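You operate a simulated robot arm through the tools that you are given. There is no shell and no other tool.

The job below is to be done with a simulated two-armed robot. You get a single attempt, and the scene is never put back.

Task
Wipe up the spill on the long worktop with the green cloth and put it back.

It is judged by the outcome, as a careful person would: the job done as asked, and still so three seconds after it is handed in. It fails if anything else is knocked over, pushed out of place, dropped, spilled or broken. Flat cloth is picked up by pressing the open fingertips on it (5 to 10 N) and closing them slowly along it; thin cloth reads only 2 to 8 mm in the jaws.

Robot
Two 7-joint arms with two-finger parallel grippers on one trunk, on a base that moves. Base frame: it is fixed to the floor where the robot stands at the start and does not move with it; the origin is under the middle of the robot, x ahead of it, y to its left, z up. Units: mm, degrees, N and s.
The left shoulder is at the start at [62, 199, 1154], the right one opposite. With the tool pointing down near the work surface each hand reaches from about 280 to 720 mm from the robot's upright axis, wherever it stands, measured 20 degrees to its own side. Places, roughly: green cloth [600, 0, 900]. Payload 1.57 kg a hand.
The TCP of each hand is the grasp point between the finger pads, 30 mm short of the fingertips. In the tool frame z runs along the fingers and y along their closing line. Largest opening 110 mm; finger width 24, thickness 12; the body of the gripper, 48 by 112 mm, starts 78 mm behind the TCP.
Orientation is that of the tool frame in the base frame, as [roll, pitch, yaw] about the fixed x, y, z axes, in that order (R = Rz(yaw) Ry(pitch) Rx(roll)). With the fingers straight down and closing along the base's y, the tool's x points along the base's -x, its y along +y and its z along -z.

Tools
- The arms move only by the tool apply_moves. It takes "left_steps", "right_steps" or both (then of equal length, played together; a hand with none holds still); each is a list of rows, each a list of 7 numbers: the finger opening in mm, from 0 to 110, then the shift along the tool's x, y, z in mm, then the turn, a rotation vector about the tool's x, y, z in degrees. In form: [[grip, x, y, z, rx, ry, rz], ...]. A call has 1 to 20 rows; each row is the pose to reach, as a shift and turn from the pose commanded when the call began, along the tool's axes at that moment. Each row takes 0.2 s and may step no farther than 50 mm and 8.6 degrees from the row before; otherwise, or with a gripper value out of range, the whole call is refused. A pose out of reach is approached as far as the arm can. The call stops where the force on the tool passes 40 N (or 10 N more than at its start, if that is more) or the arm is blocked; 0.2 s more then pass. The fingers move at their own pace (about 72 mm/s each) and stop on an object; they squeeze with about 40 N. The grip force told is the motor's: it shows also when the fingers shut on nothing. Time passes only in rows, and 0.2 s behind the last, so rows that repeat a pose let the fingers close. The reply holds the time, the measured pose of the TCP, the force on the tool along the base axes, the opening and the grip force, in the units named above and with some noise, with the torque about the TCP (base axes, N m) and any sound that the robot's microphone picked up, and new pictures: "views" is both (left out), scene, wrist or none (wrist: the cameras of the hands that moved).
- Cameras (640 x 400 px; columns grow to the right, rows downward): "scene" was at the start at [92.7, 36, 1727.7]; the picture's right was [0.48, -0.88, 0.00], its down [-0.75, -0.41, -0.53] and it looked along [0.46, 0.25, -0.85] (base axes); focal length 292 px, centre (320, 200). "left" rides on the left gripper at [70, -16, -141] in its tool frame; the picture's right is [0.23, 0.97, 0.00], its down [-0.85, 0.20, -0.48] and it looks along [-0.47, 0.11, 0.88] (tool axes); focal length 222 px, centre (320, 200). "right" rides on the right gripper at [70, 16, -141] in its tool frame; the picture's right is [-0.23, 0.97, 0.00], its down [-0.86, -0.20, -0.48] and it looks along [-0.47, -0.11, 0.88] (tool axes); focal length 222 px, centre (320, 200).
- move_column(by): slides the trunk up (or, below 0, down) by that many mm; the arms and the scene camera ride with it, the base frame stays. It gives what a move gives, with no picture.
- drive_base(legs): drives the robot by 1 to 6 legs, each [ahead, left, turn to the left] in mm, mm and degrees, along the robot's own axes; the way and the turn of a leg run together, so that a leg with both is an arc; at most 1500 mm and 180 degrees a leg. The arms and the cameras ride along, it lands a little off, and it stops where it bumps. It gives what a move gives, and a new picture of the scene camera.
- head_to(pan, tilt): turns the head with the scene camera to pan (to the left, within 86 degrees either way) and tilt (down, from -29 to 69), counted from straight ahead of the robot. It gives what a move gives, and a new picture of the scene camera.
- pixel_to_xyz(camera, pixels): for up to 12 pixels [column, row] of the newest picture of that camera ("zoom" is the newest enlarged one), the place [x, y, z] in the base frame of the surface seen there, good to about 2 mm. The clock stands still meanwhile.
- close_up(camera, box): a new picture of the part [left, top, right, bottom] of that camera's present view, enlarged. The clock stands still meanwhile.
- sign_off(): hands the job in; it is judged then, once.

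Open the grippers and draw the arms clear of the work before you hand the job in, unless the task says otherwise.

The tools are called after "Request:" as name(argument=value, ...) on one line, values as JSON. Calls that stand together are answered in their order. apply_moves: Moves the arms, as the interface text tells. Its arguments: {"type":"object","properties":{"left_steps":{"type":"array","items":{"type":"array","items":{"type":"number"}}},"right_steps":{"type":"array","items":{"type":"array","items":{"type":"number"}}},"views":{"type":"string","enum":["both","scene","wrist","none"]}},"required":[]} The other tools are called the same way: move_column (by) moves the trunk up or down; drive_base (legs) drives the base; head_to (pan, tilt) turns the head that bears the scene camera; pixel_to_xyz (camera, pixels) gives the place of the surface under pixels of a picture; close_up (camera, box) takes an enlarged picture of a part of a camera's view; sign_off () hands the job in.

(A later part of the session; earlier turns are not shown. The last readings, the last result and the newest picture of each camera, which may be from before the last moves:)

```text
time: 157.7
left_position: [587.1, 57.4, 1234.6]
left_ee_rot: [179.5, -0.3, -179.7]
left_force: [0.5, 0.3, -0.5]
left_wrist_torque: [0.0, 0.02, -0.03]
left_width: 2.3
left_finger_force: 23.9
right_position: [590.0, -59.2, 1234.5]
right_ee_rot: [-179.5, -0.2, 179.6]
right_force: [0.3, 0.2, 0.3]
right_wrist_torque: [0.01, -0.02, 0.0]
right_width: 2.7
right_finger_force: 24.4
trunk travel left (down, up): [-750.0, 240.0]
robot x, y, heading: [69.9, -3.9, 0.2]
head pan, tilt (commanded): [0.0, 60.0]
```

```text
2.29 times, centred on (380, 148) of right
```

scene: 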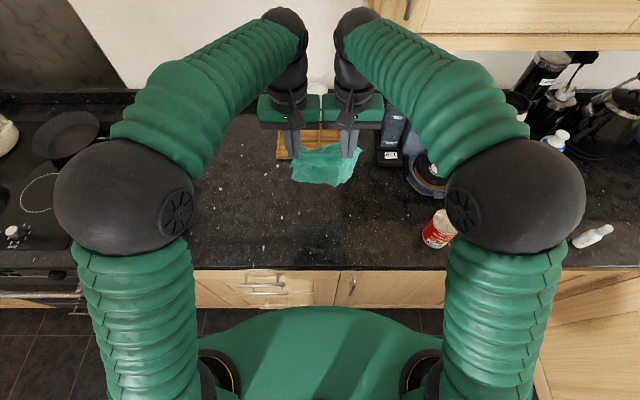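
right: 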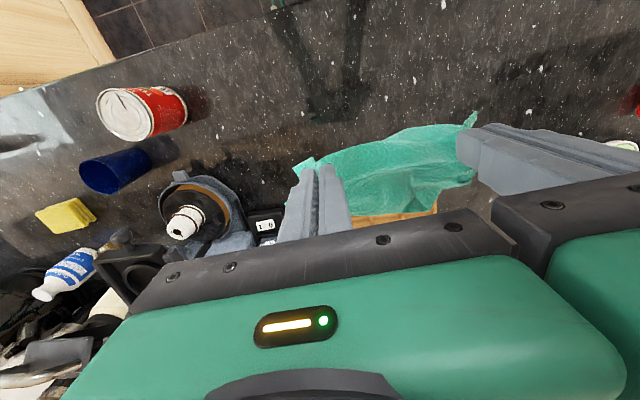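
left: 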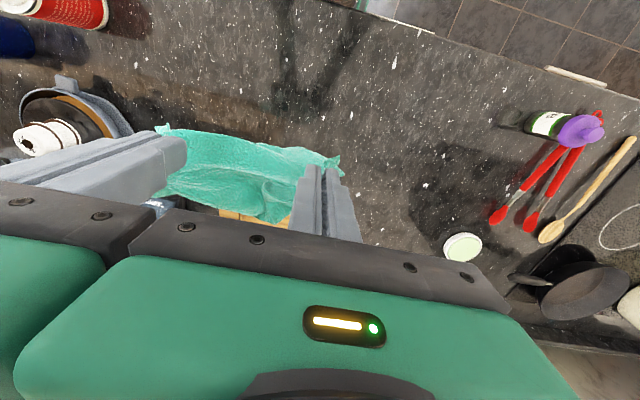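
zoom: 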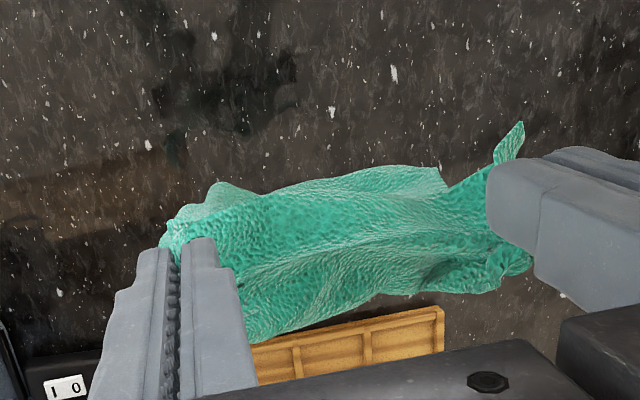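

The sheet now hangs broadly from y≈+80 to −80 down to z≈1065. I carry it to x≈713, let the bottom touch and drag it towards the robot while descending, so that it trails out flat.

Request:
apply_moves(left_steps=[[0, -30, 0, 30, 0, 0, 0], [0, -60, 0, 60, 0, 0, 0], [0, -90, 0, 90, 0, 0, 0], [0, -115, 0, 120, 0, 0, 0], [0, -125, 0, 145, 0, 0, 0], [0, -125, 0, 160, 0, 0, 0], [0, -105, 0, 165, 0, 0, 0], [0, -85, 0, 172, 0, 0, 0], [0, -65, 0, 180, 0, 0, 0], [0, -45, 0, 190, 0, 0, 0], [0, -25, 0, 200, 0, 0, 0], [0, -5, 0, 212, 0, 0, 0], [0, 15, 0, 224, 0, 0, 0], [0, 35, 0, 236, 0, 0, 0], [0, 55, 0, 250, 0, 0, 0], [0, 72, 0, 264, 0, 0, 0], [0, 86, 0, 276, 0, 0, 0], [0, 96, 0, 284, 0, 0, 0]], right_steps=[[0, -30, 0, 30, 0, 0, 0], [0, -60, 0, 60, 0, 0, 0], [0, -90, 0, 90, 0, 0, 0], [0, -115, 0, 120, 0, 0, 0], [0, -125, 0, 145, 0, 0, 0], [0, -125, 0, 160, 0, 0, 0], [0, -105, 0, 165, 0, 0, 0], [0, -85, 0, 172, 0, 0, 0], [0, -65, 0, 180, 0, 0, 0], [0, -45, 0, 190, 0, 0, 0], [0, -25, 0, 200, 0, 0, 0], [0, -5, 0, 212, 0, 0, 0], [0, 15, 0, 224, 0, 0, 0], [0, 35, 0, 236, 0, 0, 0], [0, 55, 0, 250, 0, 0, 0], [0, 72, 0, 264, 0, 0, 0], [0, 86, 0, 276, 0, 0, 0], [0, 96, 0, 284, 0, 0, 0]], views="both")

Request:
close_up(camera="scene", box=[240, 170, 400, 270])

```text
time: 161.5
left_position: [487.3, 58.3, 952.5]
left_ee_rot: [179.5, -0.1, -179.6]
left_force: [0.1, -0.3, -0.5]
left_wrist_torque: [0.03, -0.01, -0.01]
left_width: 2.3
left_finger_force: 23.7
right_position: [490.6, -60.4, 952.2]
right_ee_rot: [-179.5, 0.0, 179.6]
right_force: [0.4, 0.1, 0.3]
right_wrist_torque: [0.02, -0.03, 0.03]
right_width: 2.9
right_finger_force: 23.7
trunk travel left (down, up): [-750.0, 240.0]
robot x, y, heading: [77.9, -2.7, 0.3]
head pan, tilt (commanded): [0.0, 60.0]
```

scene: 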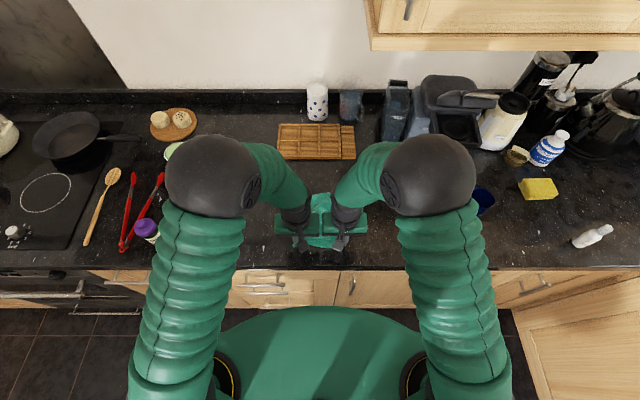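
right: 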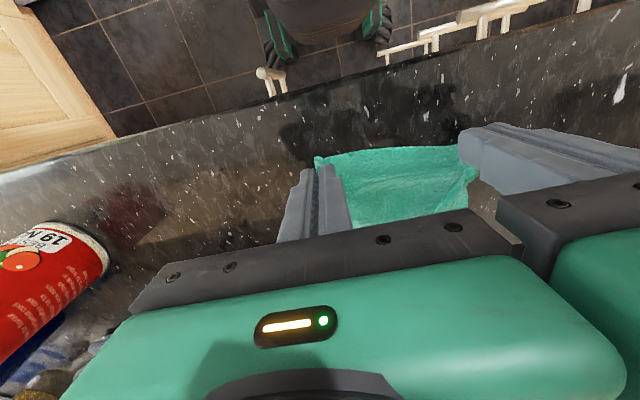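
left: 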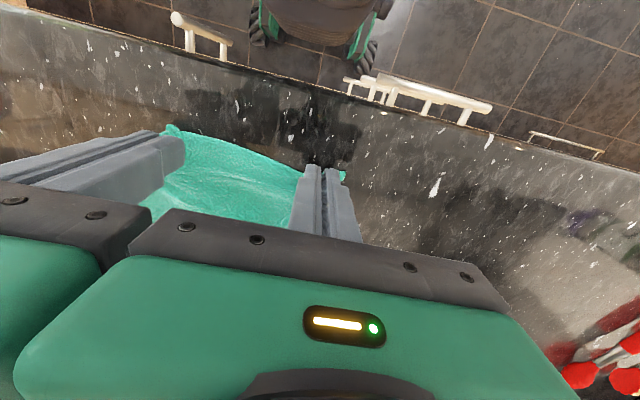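

```text
4.00 times, centred on (320, 220) of scene
```

zoom: 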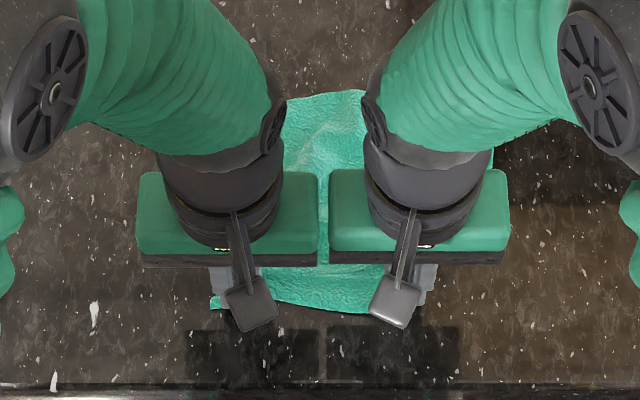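

The cloth now stretches from zoom row 305 up to row 92, about its full length. I lower the last few millimetres, open both hands a little and draw them up and apart.

Request:
apply_moves(left_steps=[[0, 0, 0, 5, 0, 0, 0], [0, 0, 0, 9, 0, 0, 0], [6, 0, 0, 9, 0, 0, 0], [14, 0, 0, 9, 0, 0, 0], [20, 0, 0, 5, 0, 0, 0], [20, 0, 0, -10, 0, 0, 0], [20, 0, 0, -40, 0, 0, 0], [20, 0, 10, -80, 0, 0, 0], [20, 0, 40, -120, 0, 0, 0], [20, 0, 80, -160, 0, 0, 0], [20, 0, 120, -180, 0, 0, 0], [20, 0, 160, -190, 0, 0, 0], [20, 0, 200, -190, 0, 0, 0]], right_steps=[[0, 0, 0, 5, 0, 0, 0], [0, 0, 0, 9, 0, 0, 0], [6, 0, 0, 9, 0, 0, 0], [14, 0, 0, 9, 0, 0, 0], [20, 0, 0, 5, 0, 0, 0], [20, 0, 0, -10, 0, 0, 0], [20, 0, 0, -40, 0, 0, 0], [20, 0, -10, -80, 0, 0, 0], [20, 0, -40, -120, 0, 0, 0], [20, 0, -80, -160, 0, 0, 0], [20, 0, -120, -180, 0, 0, 0], [20, 0, -150, -190, 0, 0, 0], [20, 0, -170, -190, 0, 0, 0]], views="scene")

Request:
close_up(camera="scene", box=[260, 180, 388, 260])

Request:
pixel_to_xyz(camera="zoom", pixels=[[320, 200], [250, 300], [400, 300], [250, 100], [400, 100], [320, 80], [320, 310], [200, 200], [450, 200]])

```text
refused: row 10 steps farther than a row can; nothing moved
```

```text
5.00 times, centred on (324, 220) of scene
```

zoom: 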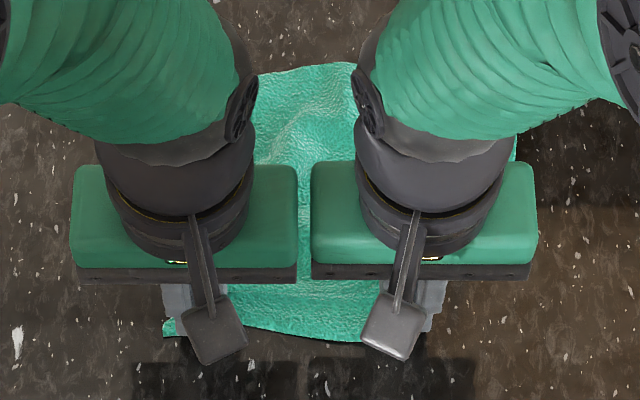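

```text
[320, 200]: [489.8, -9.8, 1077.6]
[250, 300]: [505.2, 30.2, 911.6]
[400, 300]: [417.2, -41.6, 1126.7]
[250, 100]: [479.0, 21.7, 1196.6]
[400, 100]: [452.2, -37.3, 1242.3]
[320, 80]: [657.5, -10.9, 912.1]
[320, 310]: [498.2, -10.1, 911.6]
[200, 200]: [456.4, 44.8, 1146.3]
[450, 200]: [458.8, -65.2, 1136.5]
```

The cloth lies flat on the worktop from x≈485 to ≈670 (z≈912). The retreat was refused for one step size, so I repeat it with smaller steps.

Request:
apply_moves(left_steps=[[0, 0, 0, 5, 0, 0, 0], [0, 0, 0, 9, 0, 0, 0], [6, 0, 0, 9, 0, 0, 0], [14, 0, 0, 9, 0, 0, 0], [20, 0, 0, 5, 0, 0, 0], [20, 0, 0, -10, 0, 0, 0], [20, 0, 0, -40, 0, 0, 0], [20, 0, 10, -75, 0, 0, 0], [20, 0, 30, -110, 0, 0, 0], [20, 0, 60, -140, 0, 0, 0], [20, 0, 95, -160, 0, 0, 0], [20, 0, 130, -180, 0, 0, 0], [20, 0, 165, -190, 0, 0, 0], [20, 0, 200, -190, 0, 0, 0]], right_steps=[[0, 0, 0, 5, 0, 0, 0], [0, 0, 0, 9, 0, 0, 0], [6, 0, 0, 9, 0, 0, 0], [14, 0, 0, 9, 0, 0, 0], [20, 0, 0, 5, 0, 0, 0], [20, 0, 0, -10, 0, 0, 0], [20, 0, 0, -40, 0, 0, 0], [20, 0, -10, -75, 0, 0, 0], [20, 0, -30, -110, 0, 0, 0], [20, 0, -60, -140, 0, 0, 0], [20, 0, -95, -160, 0, 0, 0], [20, 0, -125, -180, 0, 0, 0], [20, 0, -150, -190, 0, 0, 0], [20, 0, -170, -190, 0, 0, 0]], views="scene")

Request:
close_up(camera="scene", box=[260, 180, 388, 260])

Request:
pixel_to_xyz(camera="zoom", pixels=[[320, 200], [250, 300], [400, 300], [260, 100], [400, 100], [320, 80], [320, 310], [200, 320], [450, 300], [250, 80], [450, 100]])

```text
time: 164.5
left_position: [487.4, 258.2, 1143.1]
left_ee_rot: [179.5, -0.3, -179.6]
left_force: [0.2, 0.3, 0.2]
left_wrist_torque: [0.02, 0.0, -0.02]
left_width: 19.8
left_finger_force: 0.1
right_position: [491.5, -229.6, 1142.1]
right_ee_rot: [-179.4, -0.2, 179.6]
right_force: [0.3, 0.3, 0.3]
right_wrist_torque: [-0.03, 0.0, 0.02]
right_width: 20.1
right_finger_force: 0.1
trunk travel left (down, up): [-750.0, 240.0]
robot x, y, heading: [75.8, 1.6, -0.1]
head pan, tilt (commanded): [0.0, 60.0]
```

scene: 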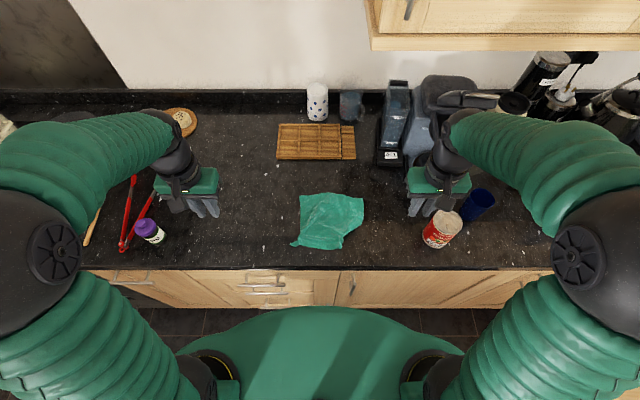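

```text
5.00 times, centred on (324, 220) of scene
```

zoom: 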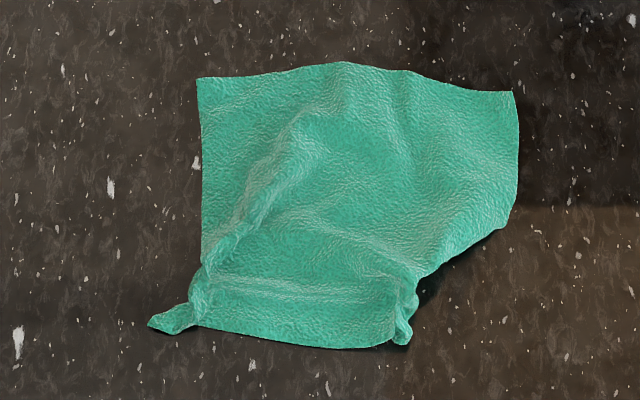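

```text
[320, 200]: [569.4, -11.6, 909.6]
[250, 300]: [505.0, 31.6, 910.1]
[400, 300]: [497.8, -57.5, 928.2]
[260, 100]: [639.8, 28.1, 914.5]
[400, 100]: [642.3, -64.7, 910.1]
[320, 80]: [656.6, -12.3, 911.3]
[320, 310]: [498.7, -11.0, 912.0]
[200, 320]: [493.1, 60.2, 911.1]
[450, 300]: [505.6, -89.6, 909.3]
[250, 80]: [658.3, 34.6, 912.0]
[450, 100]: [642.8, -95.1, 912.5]
```

Now the cloth is nearly flat: far corners at zoom (198,78) and (515,92), the near edge wrinkled with corners B and E gathered. Its far edge is about 50 mm short of its old place, so I bring both closed hands over the far corners to slide them outward.

Request:
apply_moves(left_steps=[[0, -19, -26, 0, 0, 0, 0], [0, -38, -52, 10, 0, 0, 0], [0, -58, -78, 30, 0, 0, 0], [0, -77, -104, 50, 0, 0, 0], [0, -97, -130, 70, 0, 0, 0], [0, -116, -156, 90, 0, 0, 0], [0, -136, -182, 115, 0, 0, 0], [0, -155, -208, 140, 0, 0, 0]], right_steps=[[0, -17, 13, 0, 0, 0, 0], [0, -35, 27, 10, 0, 0, 0], [0, -53, 41, 30, 0, 0, 0], [0, -70, 55, 50, 0, 0, 0], [0, -88, 69, 70, 0, 0, 0], [0, -106, 83, 90, 0, 0, 0], [0, -124, 97, 115, 0, 0, 0], [0, -141, 110, 140, 0, 0, 0]], views="both")

Request:
close_up(camera="left", box=[160, 60, 480, 260])

Request:
close_up(camera="right", box=[160, 60, 480, 260])

```text
time: 166.3
left_position: [648.8, 50.1, 999.2]
left_ee_rot: [179.4, -0.3, -179.5]
left_force: [0.7, -0.2, 1.1]
left_wrist_torque: [0.0, 0.03, -0.01]
left_width: 0.1
left_finger_force: 21.2
right_position: [635.0, -123.8, 1000.5]
right_ee_rot: [-179.5, -0.3, 179.6]
right_force: [-0.2, -0.5, -0.4]
right_wrist_torque: [-0.03, 0.02, 0.01]
right_width: 0.1
right_finger_force: 21.6
trunk travel left (down, up): [-750.0, 240.0]
robot x, y, heading: [78.7, 2.7, 0.1]
head pan, tilt (commanded): [0.0, 60.0]
```

scene: 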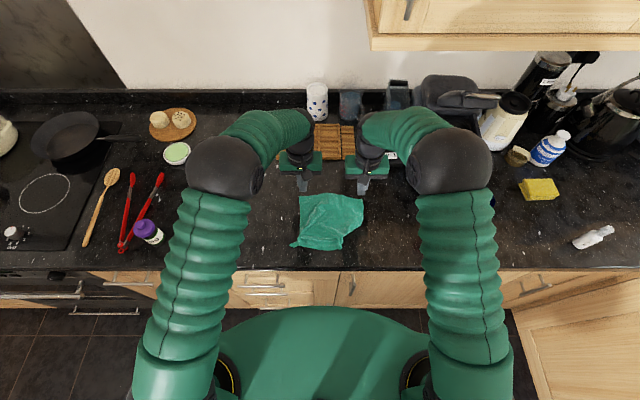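
right: 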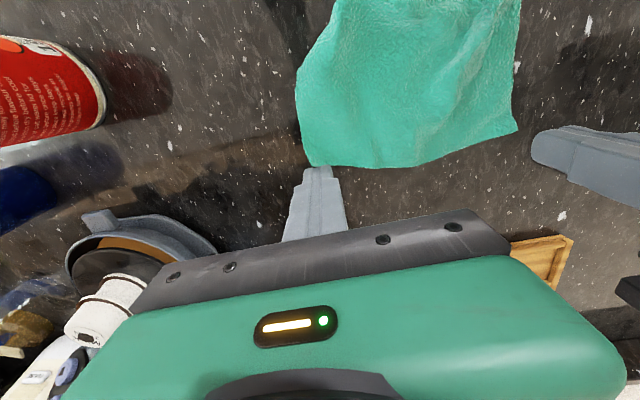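
left: 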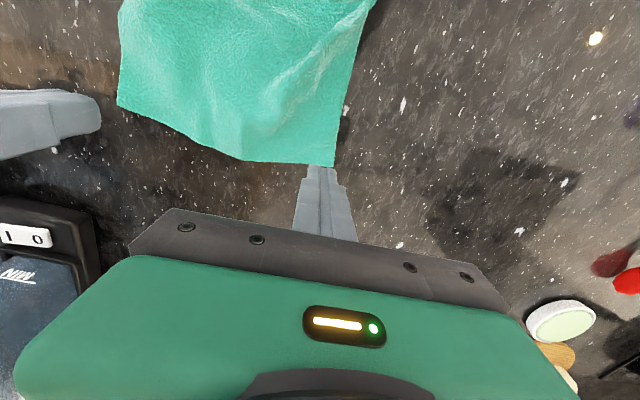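

```text
2.00 times, centred on (320, 160) of left
```

zoom: 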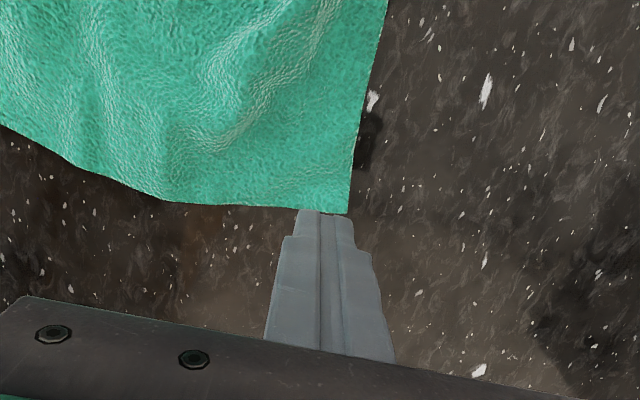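

```text
2.00 times, centred on (320, 160) of right
```

zoom: 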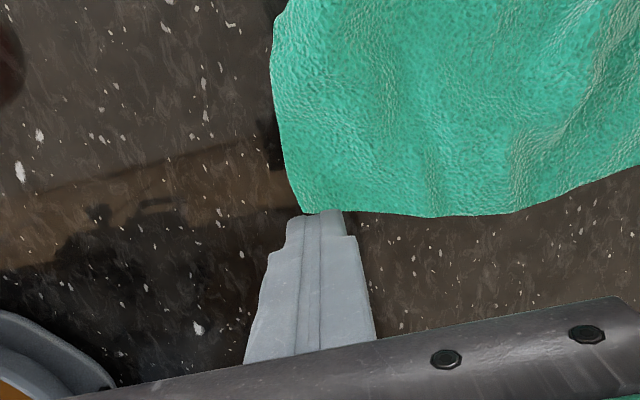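

I measure both far corners exactly from the wrist views before pressing.

Request:
pixel_to_xyz(camera="left", pixels=[[332, 162], [300, 155], [240, 158], [345, 100], [120, 100]])

Request:
pixel_to_xyz(camera="right", pixels=[[314, 162], [340, 155], [380, 162], [300, 100], [515, 128]])

```text
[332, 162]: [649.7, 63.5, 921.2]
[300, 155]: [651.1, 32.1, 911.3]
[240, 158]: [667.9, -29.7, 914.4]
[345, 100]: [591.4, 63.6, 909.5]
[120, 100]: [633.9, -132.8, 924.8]
```

```text
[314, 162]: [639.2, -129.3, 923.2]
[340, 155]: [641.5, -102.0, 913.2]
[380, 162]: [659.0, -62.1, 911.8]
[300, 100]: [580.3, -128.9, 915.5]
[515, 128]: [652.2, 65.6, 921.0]
```

The far corners are at [651, 64] and [640, −130]. I set the closed fingertips about 18 mm inside each corner and go down to touch.

Request:
apply_moves(left_steps=[[0, 15, -4, 10, 0, 0, 0], [0, 15, -4, 35, 0, 0, 0], [0, 15, -4, 50, 0, 0, 0], [0, 15, -4, 55, 0, 0, 0], [0, 15, -4, 57, 0, 0, 0]], right_steps=[[0, 13, 12, 10, 0, 0, 0], [0, 13, 12, 35, 0, 0, 0], [0, 13, 12, 50, 0, 0, 0], [0, 13, 12, 55, 0, 0, 0], [0, 13, 12, 58, 0, 0, 0]], views="none")

```text
time: 167.5
left_position: [629.1, 48.4, 945.0]
left_ee_rot: [179.4, -0.2, -179.6]
left_force: [0.3, -0.2, 0.4]
left_wrist_torque: [-0.01, 0.02, -0.02]
left_width: 0.2
left_finger_force: 21.3
right_position: [620.0, -109.4, 943.3]
right_ee_rot: [-179.5, -0.2, 179.6]
right_force: [0.0, 0.0, -0.2]
right_wrist_torque: [0.02, 0.05, 0.01]
right_width: 0.3
right_finger_force: 21.5
trunk travel left (down, up): [-750.0, 240.0]
robot x, y, heading: [74.8, -1.0, 0.4]
head pan, tilt (commanded): [0.0, 60.0]
```

No contact yet (left 945, right 943). I go down a few more millimetres on each.

Request:
apply_moves(left_steps=[[0, 0, 0, 2, 0, 0, 0], [0, 0, 0, 3, 0, 0, 0], [0, 0, 0, 3.6, 0, 0, 0]], right_steps=[[0, 0, 0, 1, 0, 0, 0], [0, 0, 0, 1.8, 0, 0, 0], [0, 0, 0, 2.2, 0, 0, 0]], views="none")

```text
time: 168.3
left_position: [628.5, 47.6, 942.2]
left_ee_rot: [179.6, -0.1, -179.7]
left_force: [0.3, -0.1, 1.6]
left_wrist_torque: [0.02, -0.03, 0.0]
left_width: 0.0
left_finger_force: 21.4
right_position: [619.2, -111.1, 942.3]
right_ee_rot: [-179.5, -0.1, 179.6]
right_force: [0.8, 0.5, -0.7]
right_wrist_torque: [-0.05, -0.01, -0.02]
right_width: 0.0
right_finger_force: 21.3
trunk travel left (down, up): [-750.0, 240.0]
robot x, y, heading: [76.2, 2.0, 0.2]
head pan, tilt (commanded): [0.0, 60.0]
```

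Request:
apply_moves(left_steps=[[0, 0, 0, 0.5, 0, 0, 0], [0, 0, 0, 0.6, 0, 0, 0]], right_steps=[[0, 0, 0, 0.7, 0, 0, 0], [0, 0, 0, 1.4, 0, 0, 0]], views="none")

```text
time: 168.9
left_position: [628.4, 48.0, 942.2]
left_ee_rot: [179.4, -0.1, -179.5]
left_force: [0.3, -0.3, 1.2]
left_wrist_torque: [0.0, 0.04, 0.0]
left_width: 0.1
left_finger_force: 21.3
right_position: [619.9, -110.6, 941.6]
right_ee_rot: [-179.6, 0.1, 179.6]
right_force: [-0.3, -0.5, 11.2]
right_wrist_torque: [0.0, -0.04, 0.01]
right_width: 0.1
right_finger_force: 21.4
trunk travel left (down, up): [-750.0, 240.0]
robot x, y, heading: [73.9, -2.1, 0.3]
head pan, tilt (commanded): [0.0, 60.0]
```

The right hand presses 11 N, the left only about 1 N. I lower the left by 0.9 mm and start sliding both corners outward, towards [708, 102] and [708, −110].

Request:
apply_moves(left_steps=[[0, 0, 0, 0.6, 0, 0, 0], [0, 0, 0, 0.9, 0, 0, 0], [0, -5, 3, 0.9, 0, 0, 0], [0, -10, 6, 0.9, 0, 0, 0], [0, -15, 9, 0.9, 0, 0, 0], [0, -20, 12, 0.9, 0, 0, 0]], right_steps=[[0, 0, 0, -0.1, 0, 0, 0], [0, 0, 0, -0.1, 0, 0, 0], [0, -6, 2, -0.1, 0, 0, 0], [0, -12, 4, -0.1, 0, 0, 0], [0, -18, 6, -0.1, 0, 0, 0], [0, -24, 8, -0.1, 0, 0, 0]], views="both")

Request:
close_up(camera="scene", box=[260, 170, 388, 250])

```text
time: 170.3
left_position: [648.6, 59.2, 942.0]
left_ee_rot: [179.4, -0.1, -179.6]
left_force: [-1.3, -0.5, 4.0]
left_wrist_torque: [0.0, 0.01, -0.02]
left_width: 0.1
left_finger_force: 21.1
right_position: [641.7, -103.2, 941.6]
right_ee_rot: [-179.5, -0.1, 179.6]
right_force: [-3.4, -0.6, 12.2]
right_wrist_torque: [-0.04, 0.1, 0.02]
right_width: 0.0
right_finger_force: 21.6
trunk travel left (down, up): [-750.0, 240.0]
robot x, y, heading: [76.8, -1.8, 0.1]
head pan, tilt (commanded): [0.0, 60.0]
```

scene: 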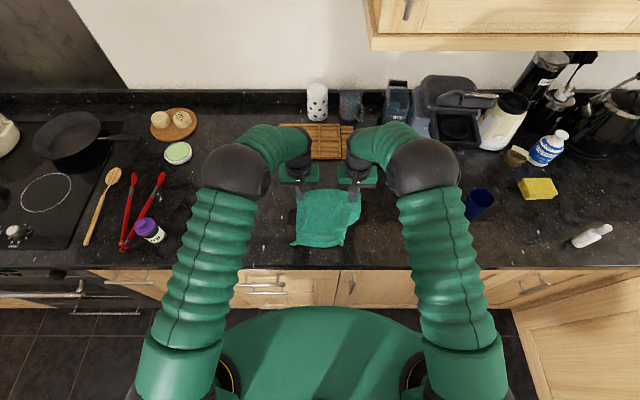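
right: 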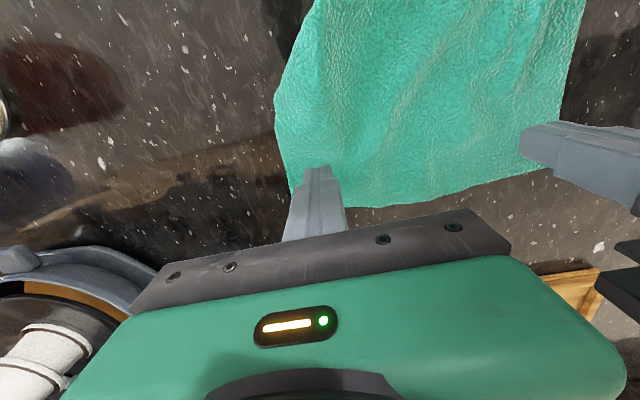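
left: 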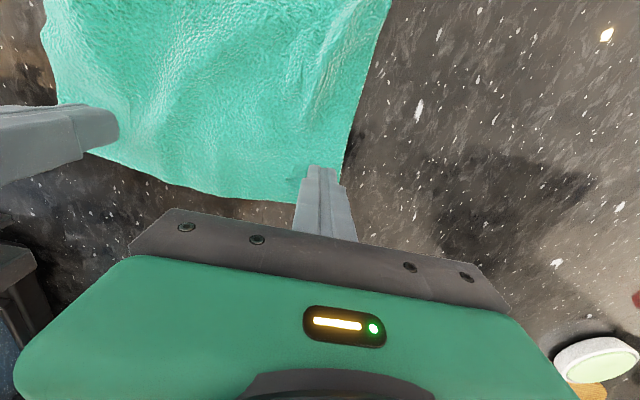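

```text
5.00 times, centred on (324, 210) of scene
```

zoom: 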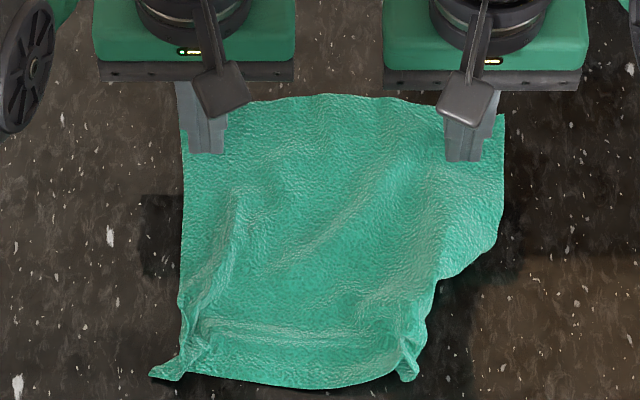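

The far part is smoothing out as the corners slide. I continue to their old places.

Request:
apply_moves(left_steps=[[0, -5, 4, 0.3, 0, 0, 0], [0, -10, 8, 0.3, 0, 0, 0], [0, -15, 11, 0.3, 0, 0, 0], [0, -20, 15, 0.3, 0, 0, 0], [0, -25, 18, 0.3, 0, 0, 0], [0, -31, 22, 0.3, 0, 0, 0], [0, -36, 26, 0.3, 0, 0, 0]], right_steps=[[0, -6, 1, 0, 0, 0, 0], [0, -12, 3, 0, 0, 0, 0], [0, -18, 5, 0, 0, 0, 0], [0, -24, 7, 0, 0, 0, 0], [0, -30, 8, 0, 0, 0, 0], [0, -36, 10, 0, 0, 0, 0], [0, -42, 11, 0, 0, 0, 0]], views="both")

Request:
close_up(camera="scene", box=[260, 170, 388, 250])

```text
time: 171.9
left_position: [682.9, 87.2, 941.3]
left_ee_rot: [179.4, -0.1, -179.6]
left_force: [-2.3, -4.7, 6.4]
left_wrist_torque: [-0.14, 0.05, 0.01]
left_width: 0.2
left_finger_force: 21.2
right_position: [684.5, -91.5, 941.0]
right_ee_rot: [-179.6, 0.0, 179.6]
right_force: [-2.5, 3.9, 11.5]
right_wrist_torque: [0.14, 0.05, 0.06]
right_width: 0.0
right_finger_force: 21.1
trunk travel left (down, up): [-750.0, 240.0]
robot x, y, heading: [74.1, -0.7, 0.3]
head pan, tilt (commanded): [0.0, 60.0]
```

scene: 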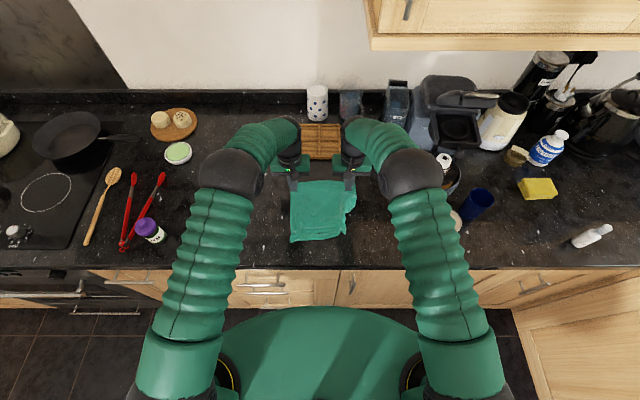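
right: 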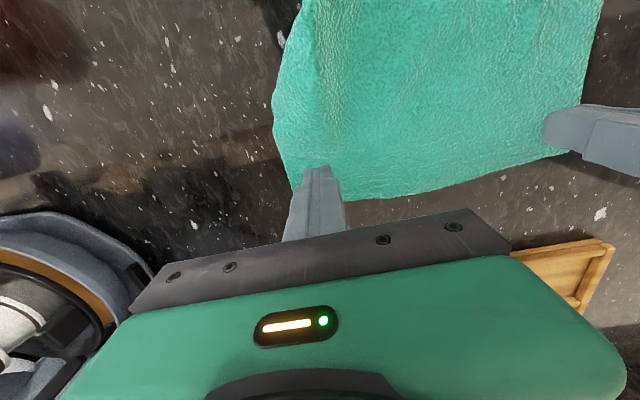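
left: 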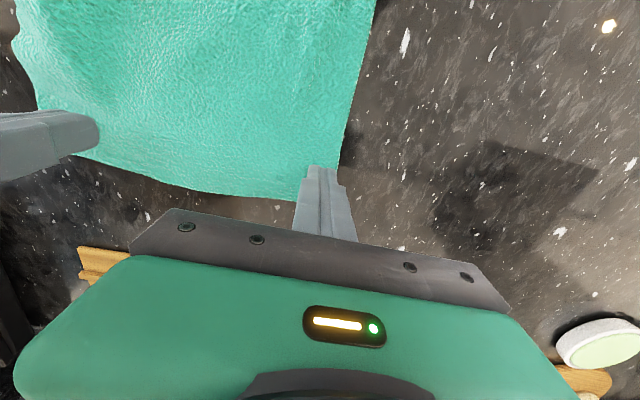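

```text
5.00 times, centred on (324, 210) of scene
```

zoom: 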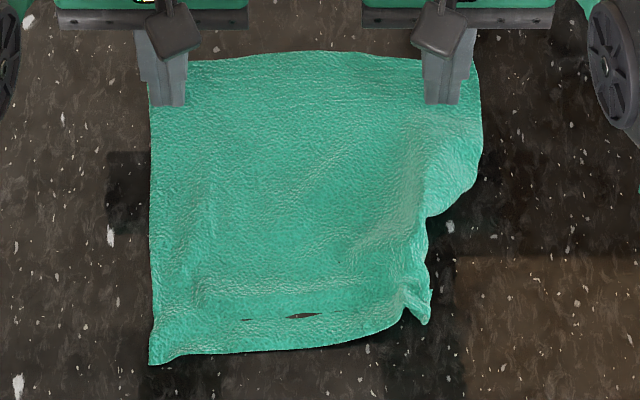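

The cloth is now almost flat and back in place; only the near right corner E, at zoom (425,320), is folded under. I lift both hands off straight up and move them aside.

Request:
apply_moves(left_steps=[[0, 0, 0, -5, 0, 0, 0], [0, 0, 0, -30, 0, 0, 0], [0, 0, 0, -70, 0, 0, 0], [0, 10, 20, -110, 0, 0, 0], [0, 30, 50, -140, 0, 0, 0], [0, 55, 85, -160, 0, 0, 0], [0, 80, 120, -180, 0, 0, 0], [0, 110, 150, -190, 0, 0, 0]], right_steps=[[0, 0, 0, -5, 0, 0, 0], [0, 0, 0, -30, 0, 0, 0], [0, 0, 0, -70, 0, 0, 0], [0, 10, -20, -110, 0, 0, 0], [0, 30, -45, -140, 0, 0, 0], [0, 55, -75, -160, 0, 0, 0], [0, 85, -105, -180, 0, 0, 0], [0, 115, -130, -190, 0, 0, 0]], views="scene")

Request:
close_up(camera="scene", box=[260, 170, 388, 250])

Request:
pixel_to_xyz(camera="zoom", pixels=[[155, 80], [470, 70], [153, 360], [425, 310], [415, 290], [475, 180], [430, 215], [425, 260], [380, 335], [400, 250], [280, 315], [300, 200]])

Request:
close_up(camera="scene", box=[320, 200, 368, 230])

```text
time: 173.7
left_position: [568.5, 233.4, 1132.0]
left_ee_rot: [179.4, 0.0, -179.5]
left_force: [-0.8, -0.5, 0.4]
left_wrist_torque: [-0.03, -0.01, -0.01]
left_width: 0.0
left_finger_force: 21.5
right_position: [567.8, -220.8, 1130.9]
right_ee_rot: [-179.6, 0.1, 179.6]
right_force: [0.3, -0.5, 0.4]
right_wrist_torque: [0.01, -0.03, 0.02]
right_width: 0.1
right_finger_force: 21.1
trunk travel left (down, up): [-750.0, 240.0]
robot x, y, heading: [74.0, -1.2, 0.1]
head pan, tilt (commanded): [0.0, 60.0]
```

scene: 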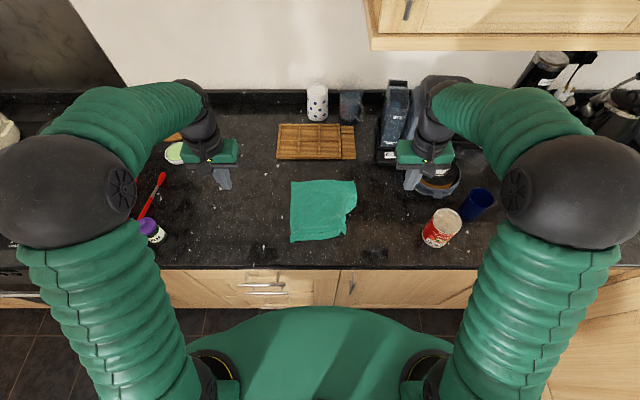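

```text
5.00 times, centred on (324, 210) of scene
```

zoom: 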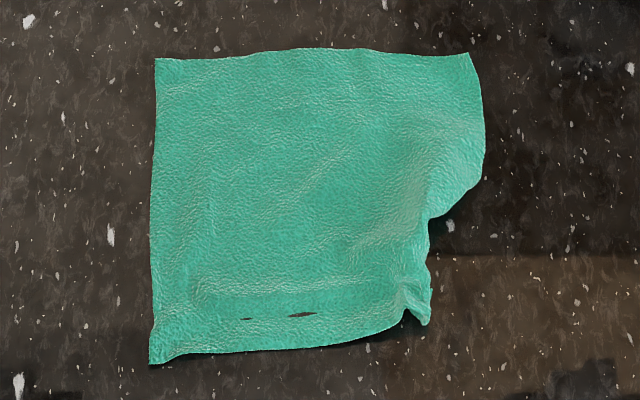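

```text
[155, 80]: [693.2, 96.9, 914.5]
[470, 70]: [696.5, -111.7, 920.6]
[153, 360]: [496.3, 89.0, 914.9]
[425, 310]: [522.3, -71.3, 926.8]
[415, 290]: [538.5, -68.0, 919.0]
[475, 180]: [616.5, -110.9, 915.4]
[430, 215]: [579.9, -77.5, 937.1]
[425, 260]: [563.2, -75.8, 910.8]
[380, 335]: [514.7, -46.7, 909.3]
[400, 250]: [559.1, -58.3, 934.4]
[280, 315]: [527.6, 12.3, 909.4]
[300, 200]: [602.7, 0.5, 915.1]
```

```text
13.33 times, centred on (344, 215) of scene
```

zoom: 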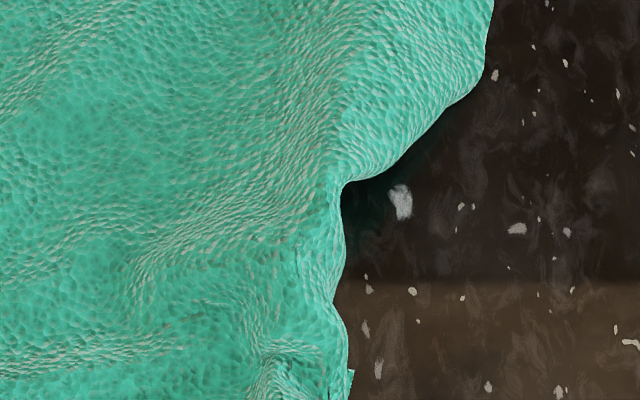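

The cloth is back at x ≈ 496–703, y ≈ −112…97. I look closely at the folded corner E near zoom (425,310) to see whether it can be drawn out.

Request:
close_up(camera="scene", box=[322, 214, 370, 244])

Request:
pixel_to_xyz(camera="zoom", pixels=[[310, 220], [320, 250], [330, 280], [280, 200], [250, 240], [220, 270], [290, 140], [340, 120], [200, 290], [300, 265]])

```text
13.33 times, centred on (346, 229) of scene
```

zoom: 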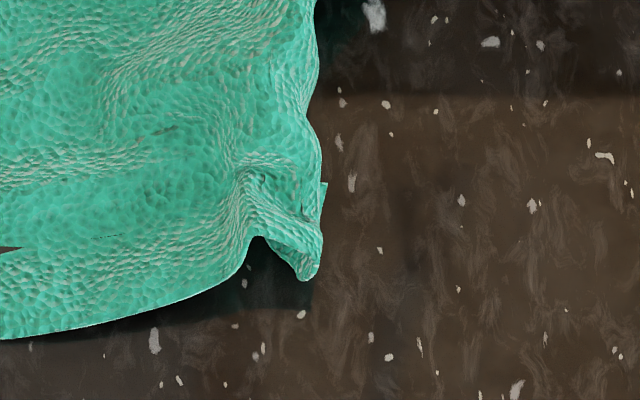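

```text
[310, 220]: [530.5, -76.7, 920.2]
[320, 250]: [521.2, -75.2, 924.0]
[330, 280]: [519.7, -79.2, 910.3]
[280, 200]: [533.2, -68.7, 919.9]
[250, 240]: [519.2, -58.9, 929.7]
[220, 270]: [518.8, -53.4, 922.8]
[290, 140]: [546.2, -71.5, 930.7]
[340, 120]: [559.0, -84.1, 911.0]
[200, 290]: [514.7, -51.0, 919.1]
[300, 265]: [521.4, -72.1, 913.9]
```

E's flap is tucked under a small arch whose end is at [521, −74, 924]. I will pinch that arch with the right hand, lift and shake it so E falls free, and lay it back outward; first I move over [523, −68].

Request:
apply_moves(right_steps=[[34, 8, 26, 0, 0, 0, 0], [34, 16, 52, 10, 0, 0, 0], [34, 24, 78, 30, 0, 0, 0], [34, 32, 104, 55, 0, 0, 0], [34, 40, 130, 80, 0, 0, 0], [34, 45, 153, 105, 0, 0, 0], [34, 45, 153, 140, 0, 0, 0]], views="wrist")

Request:
close_up(camera="right", box=[200, 80, 440, 230])

```text
time: 175.3
left_position: [574.3, 235.8, 1130.2]
left_ee_rot: [179.4, -0.3, -179.6]
left_force: [-0.5, 0.7, -0.9]
left_wrist_torque: [0.04, 0.01, 0.03]
left_width: 0.0
left_finger_force: 20.9
right_position: [528.4, -67.2, 988.8]
right_ee_rot: [-179.3, -0.2, 179.6]
right_force: [0.3, -1.2, -0.1]
right_wrist_torque: [0.0, 0.04, -0.01]
right_width: 33.8
right_finger_force: 0.0
trunk travel left (down, up): [-750.0, 240.0]
robot x, y, heading: [76.7, 0.7, 0.2]
head pan, tilt (commanded): [0.0, 60.0]
```

right: 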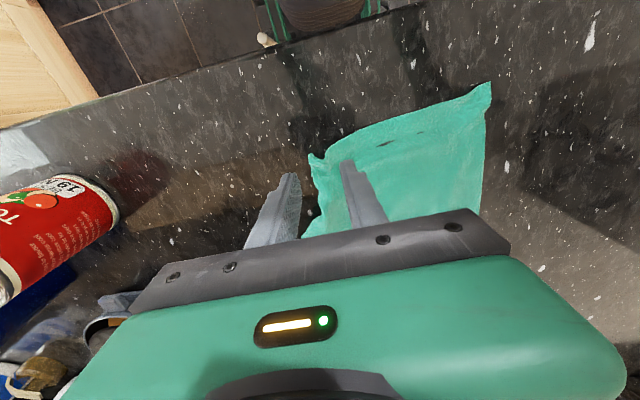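

```text
2.67 times, centred on (320, 155) of right
```

zoom: 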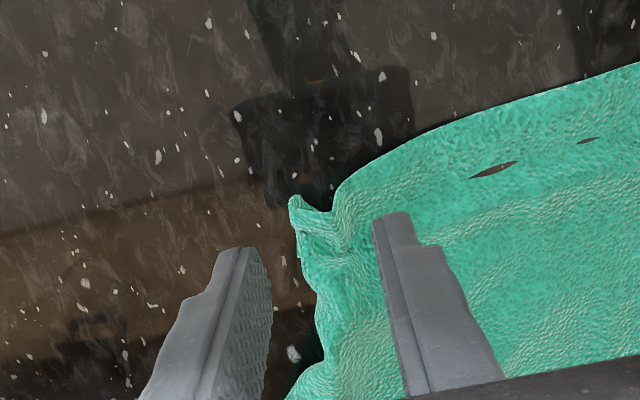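

The arch at zoom (310,215) is between the fingers. I go down to just above the worktop and close on it.

Request:
apply_moves(right_steps=[[34, 4, 0, 20, 0, 0, 0], [34, 4, 0, 36, 0, 0, 0], [34, 4, 0, 44, 0, 0, 0], [30, 4, 0, 46, 0, 0, 0], [26, 4, 0, 46, 0, 0, 0], [22, 4, 0, 46, 0, 0, 0], [18, 4, 0, 46, 0, 0, 0], [14, 4, 0, 46, 0, 0, 0], [10, 4, 0, 46, 0, 0, 0], [6, 4, 0, 46, 0, 0, 0], [2, 4, 0, 46, 0, 0, 0], [0, 4, 0, 46, 0, 0, 0], [0, 4, 0, 46, 0, 0, 0]], views="wrist")

Request:
close_up(camera="right", box=[200, 80, 440, 230])

```text
time: 178.1
left_position: [573.2, 234.1, 1130.1]
left_ee_rot: [179.5, -0.2, -179.6]
left_force: [0.3, 0.1, 0.4]
left_wrist_torque: [-0.02, 0.03, 0.01]
left_width: 0.0
left_finger_force: 21.2
right_position: [522.6, -68.1, 944.9]
right_ee_rot: [-179.4, -0.2, 179.6]
right_force: [0.6, -0.4, 0.3]
right_wrist_torque: [0.02, -0.02, -0.01]
right_width: 3.3
right_finger_force: 23.7
trunk travel left (down, up): [-750.0, 240.0]
robot x, y, heading: [73.9, 0.8, -0.0]
head pan, tilt (commanded): [0.0, 60.0]
```

right: 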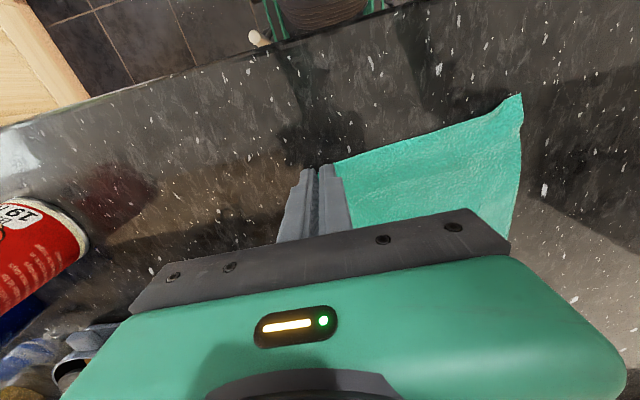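

```text
2.67 times, centred on (320, 155) of right
```

zoom: 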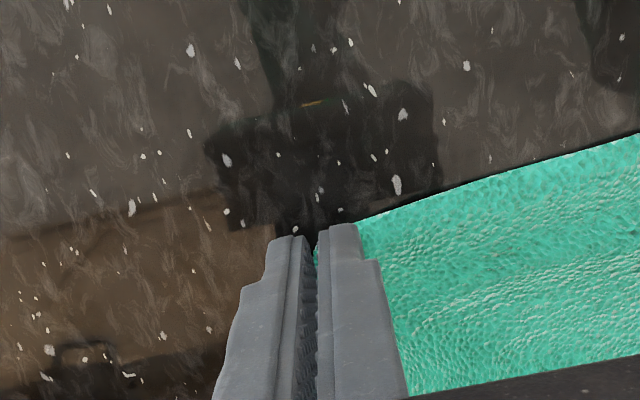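

The arch is held (3.3 mm). I lift it about 110 mm, shake it lightly and look at how corner E hangs.

Request:
apply_moves(right_steps=[[0, -3, 3, -25, 0, 0, 0], [0, -6, 6, -50, 0, 0, 0], [0, -10, 10, -80, 0, 0, 0], [0, -15, 15, -110, 0, 0, 0], [0, -10, 10, -80, 0, 0, 0], [0, -15, 15, -115, 0, 0, 0], [0, -10, 10, -80, 0, 0, 0], [0, -15, 15, -115, 0, 0, 0], [0, -10, 10, -80, 0, 0, 0], [0, -15, 15, -115, 0, 0, 0], [0, -15, 15, -115, 0, 0, 0]], views="both")

Request:
close_up(camera="scene", box=[270, 170, 398, 250])

Request:
close_up(camera="right", box=[200, 60, 520, 260])

```text
time: 180.5
left_position: [571.2, 234.2, 1130.9]
left_ee_rot: [179.5, -0.1, -179.6]
left_force: [-0.1, -0.1, 0.0]
left_wrist_torque: [0.02, 0.01, -0.02]
left_width: 0.1
left_finger_force: 21.2
right_position: [536.4, -51.9, 1057.8]
right_ee_rot: [-179.4, -0.1, 179.6]
right_force: [-1.2, 1.1, 0.4]
right_wrist_torque: [0.0, 0.02, -0.02]
right_width: 3.1
right_finger_force: 24.4
trunk travel left (down, up): [-750.0, 240.0]
robot x, y, heading: [77.3, -0.0, 0.2]
head pan, tilt (commanded): [0.0, 60.0]
```

scene: 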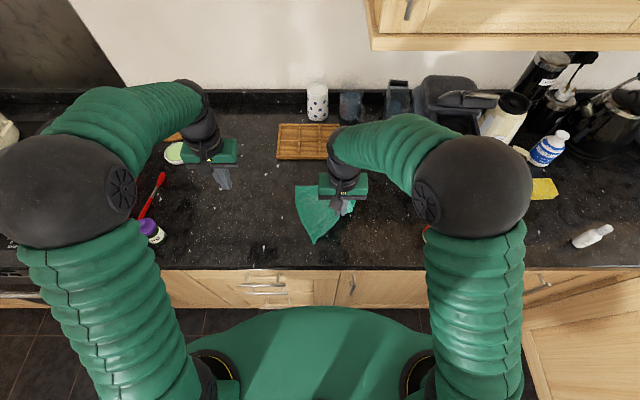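
right: 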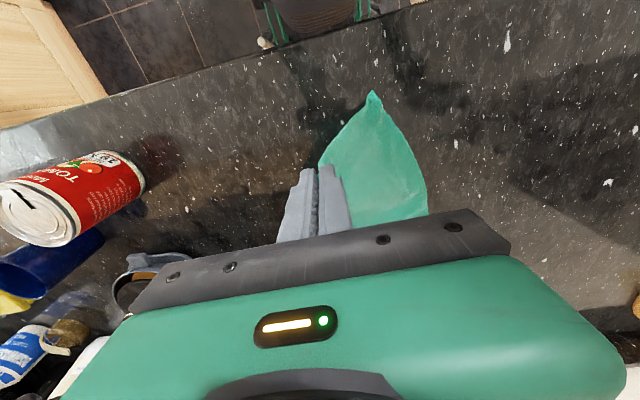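

```text
5.00 times, centred on (334, 210) of scene
```

zoom: 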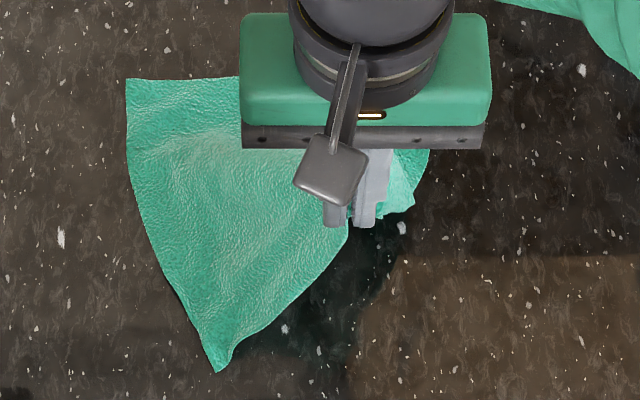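

```text
2.00 times, centred on (360, 160) of right
```

zoom: 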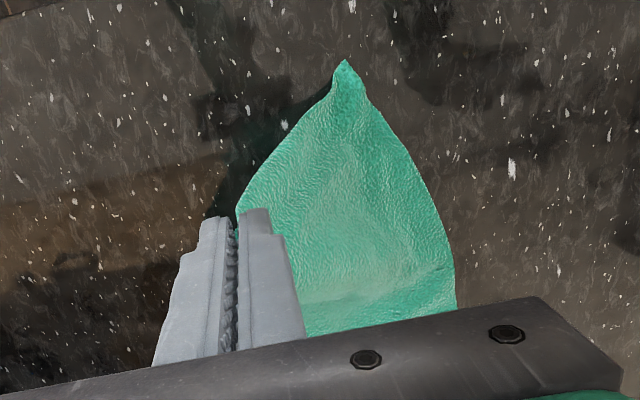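

Lifting drew the left side in somewhat. I look closely at where corner E hangs by the fingers before laying it back.

Request:
close_up(camera="scene", box=[326, 192, 374, 222])

Request:
pixel_to_xyz(camera="zoom", pixels=[[400, 230], [340, 240], [480, 100], [440, 180], [380, 250], [360, 180]])

Request:
pixel_to_xyz(camera="scene", pixels=[[296, 188], [313, 243], [298, 210], [304, 228], [330, 230]])

```text
13.33 times, centred on (350, 207) of scene
```

zoom: 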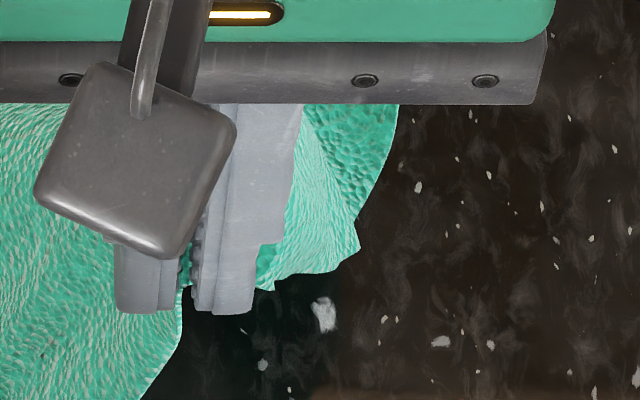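

```text
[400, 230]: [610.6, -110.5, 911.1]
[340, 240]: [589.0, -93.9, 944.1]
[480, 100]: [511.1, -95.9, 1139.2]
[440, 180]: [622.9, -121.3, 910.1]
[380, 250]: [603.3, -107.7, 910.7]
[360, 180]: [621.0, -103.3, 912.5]
```

```text
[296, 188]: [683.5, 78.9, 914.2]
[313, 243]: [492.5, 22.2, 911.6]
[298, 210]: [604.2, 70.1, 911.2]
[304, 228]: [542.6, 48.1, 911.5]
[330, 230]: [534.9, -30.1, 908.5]
```

E hangs to the far right of the fingers (tip near [590, −95, 940]), so laying the edge back towards me would tuck it under again. Instead I carry the held edge away over the cloth while lowering, so E trails on the near side and ends up on top.

Request:
apply_moves(right_steps=[[0, -5, 0, 20, 0, 0, 0], [0, -25, -2, 30, 0, 0, 0], [0, -45, -4, 40, 0, 0, 0], [0, -65, -6, 52, 0, 0, 0], [0, -85, -8, 66, 0, 0, 0], [0, -105, -10, 80, 0, 0, 0], [0, -120, -12, 92, 0, 0, 0], [0, -130, -12, 100, 0, 0, 0]], views="both")

Request:
close_up(camera="scene", box=[270, 160, 398, 240])

Request:
close_up(camera="right", box=[200, 60, 520, 260])

```text
time: 182.3
left_position: [572.2, 233.9, 1132.0]
left_ee_rot: [179.6, -0.3, -179.5]
left_force: [0.3, -0.3, 0.0]
left_wrist_torque: [0.0, 0.0, 0.03]
left_width: 0.0
left_finger_force: 21.4
right_position: [667.6, -64.8, 958.5]
right_ee_rot: [-179.5, -0.1, 179.7]
right_force: [0.9, 0.2, 0.2]
right_wrist_torque: [0.01, 0.03, -0.02]
right_width: 3.0
right_finger_force: 24.2
trunk travel left (down, up): [-750.0, 240.0]
robot x, y, heading: [75.2, 1.2, -0.1]
head pan, tilt (commanded): [0.0, 60.0]
```

scene: 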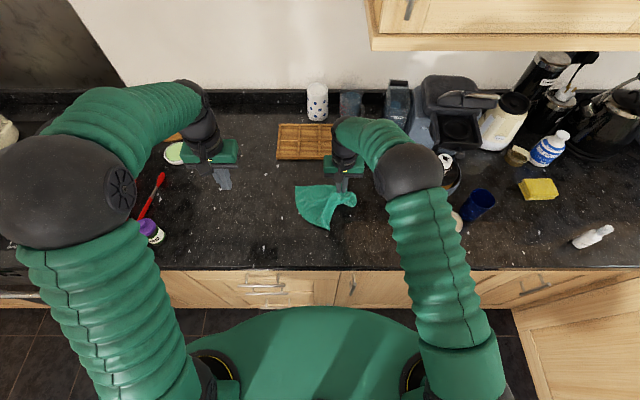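
right: 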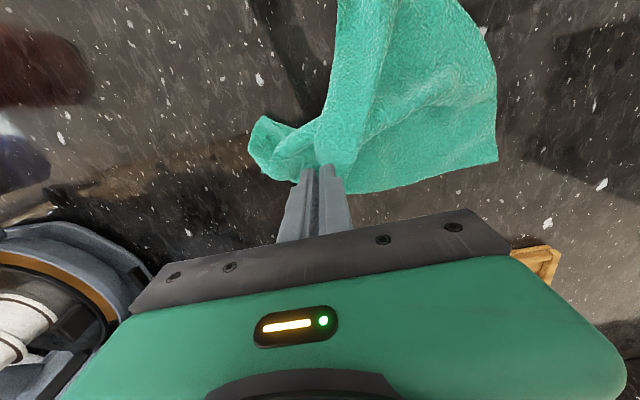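

```text
5.00 times, centred on (334, 200) of scene
```

zoom: 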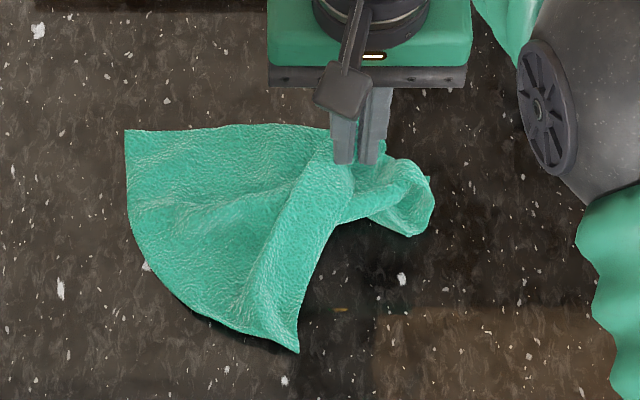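

```text
2.00 times, centred on (360, 160) of right
```

zoom: 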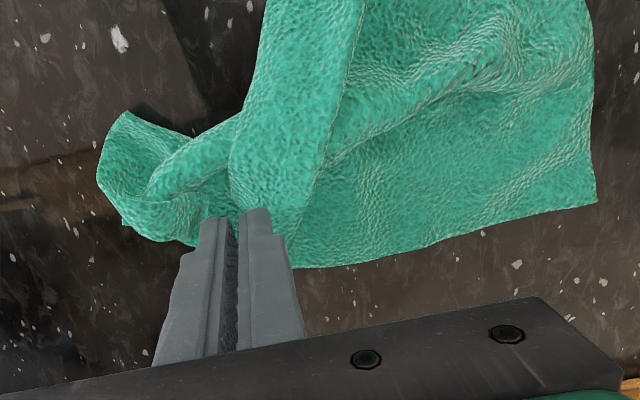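

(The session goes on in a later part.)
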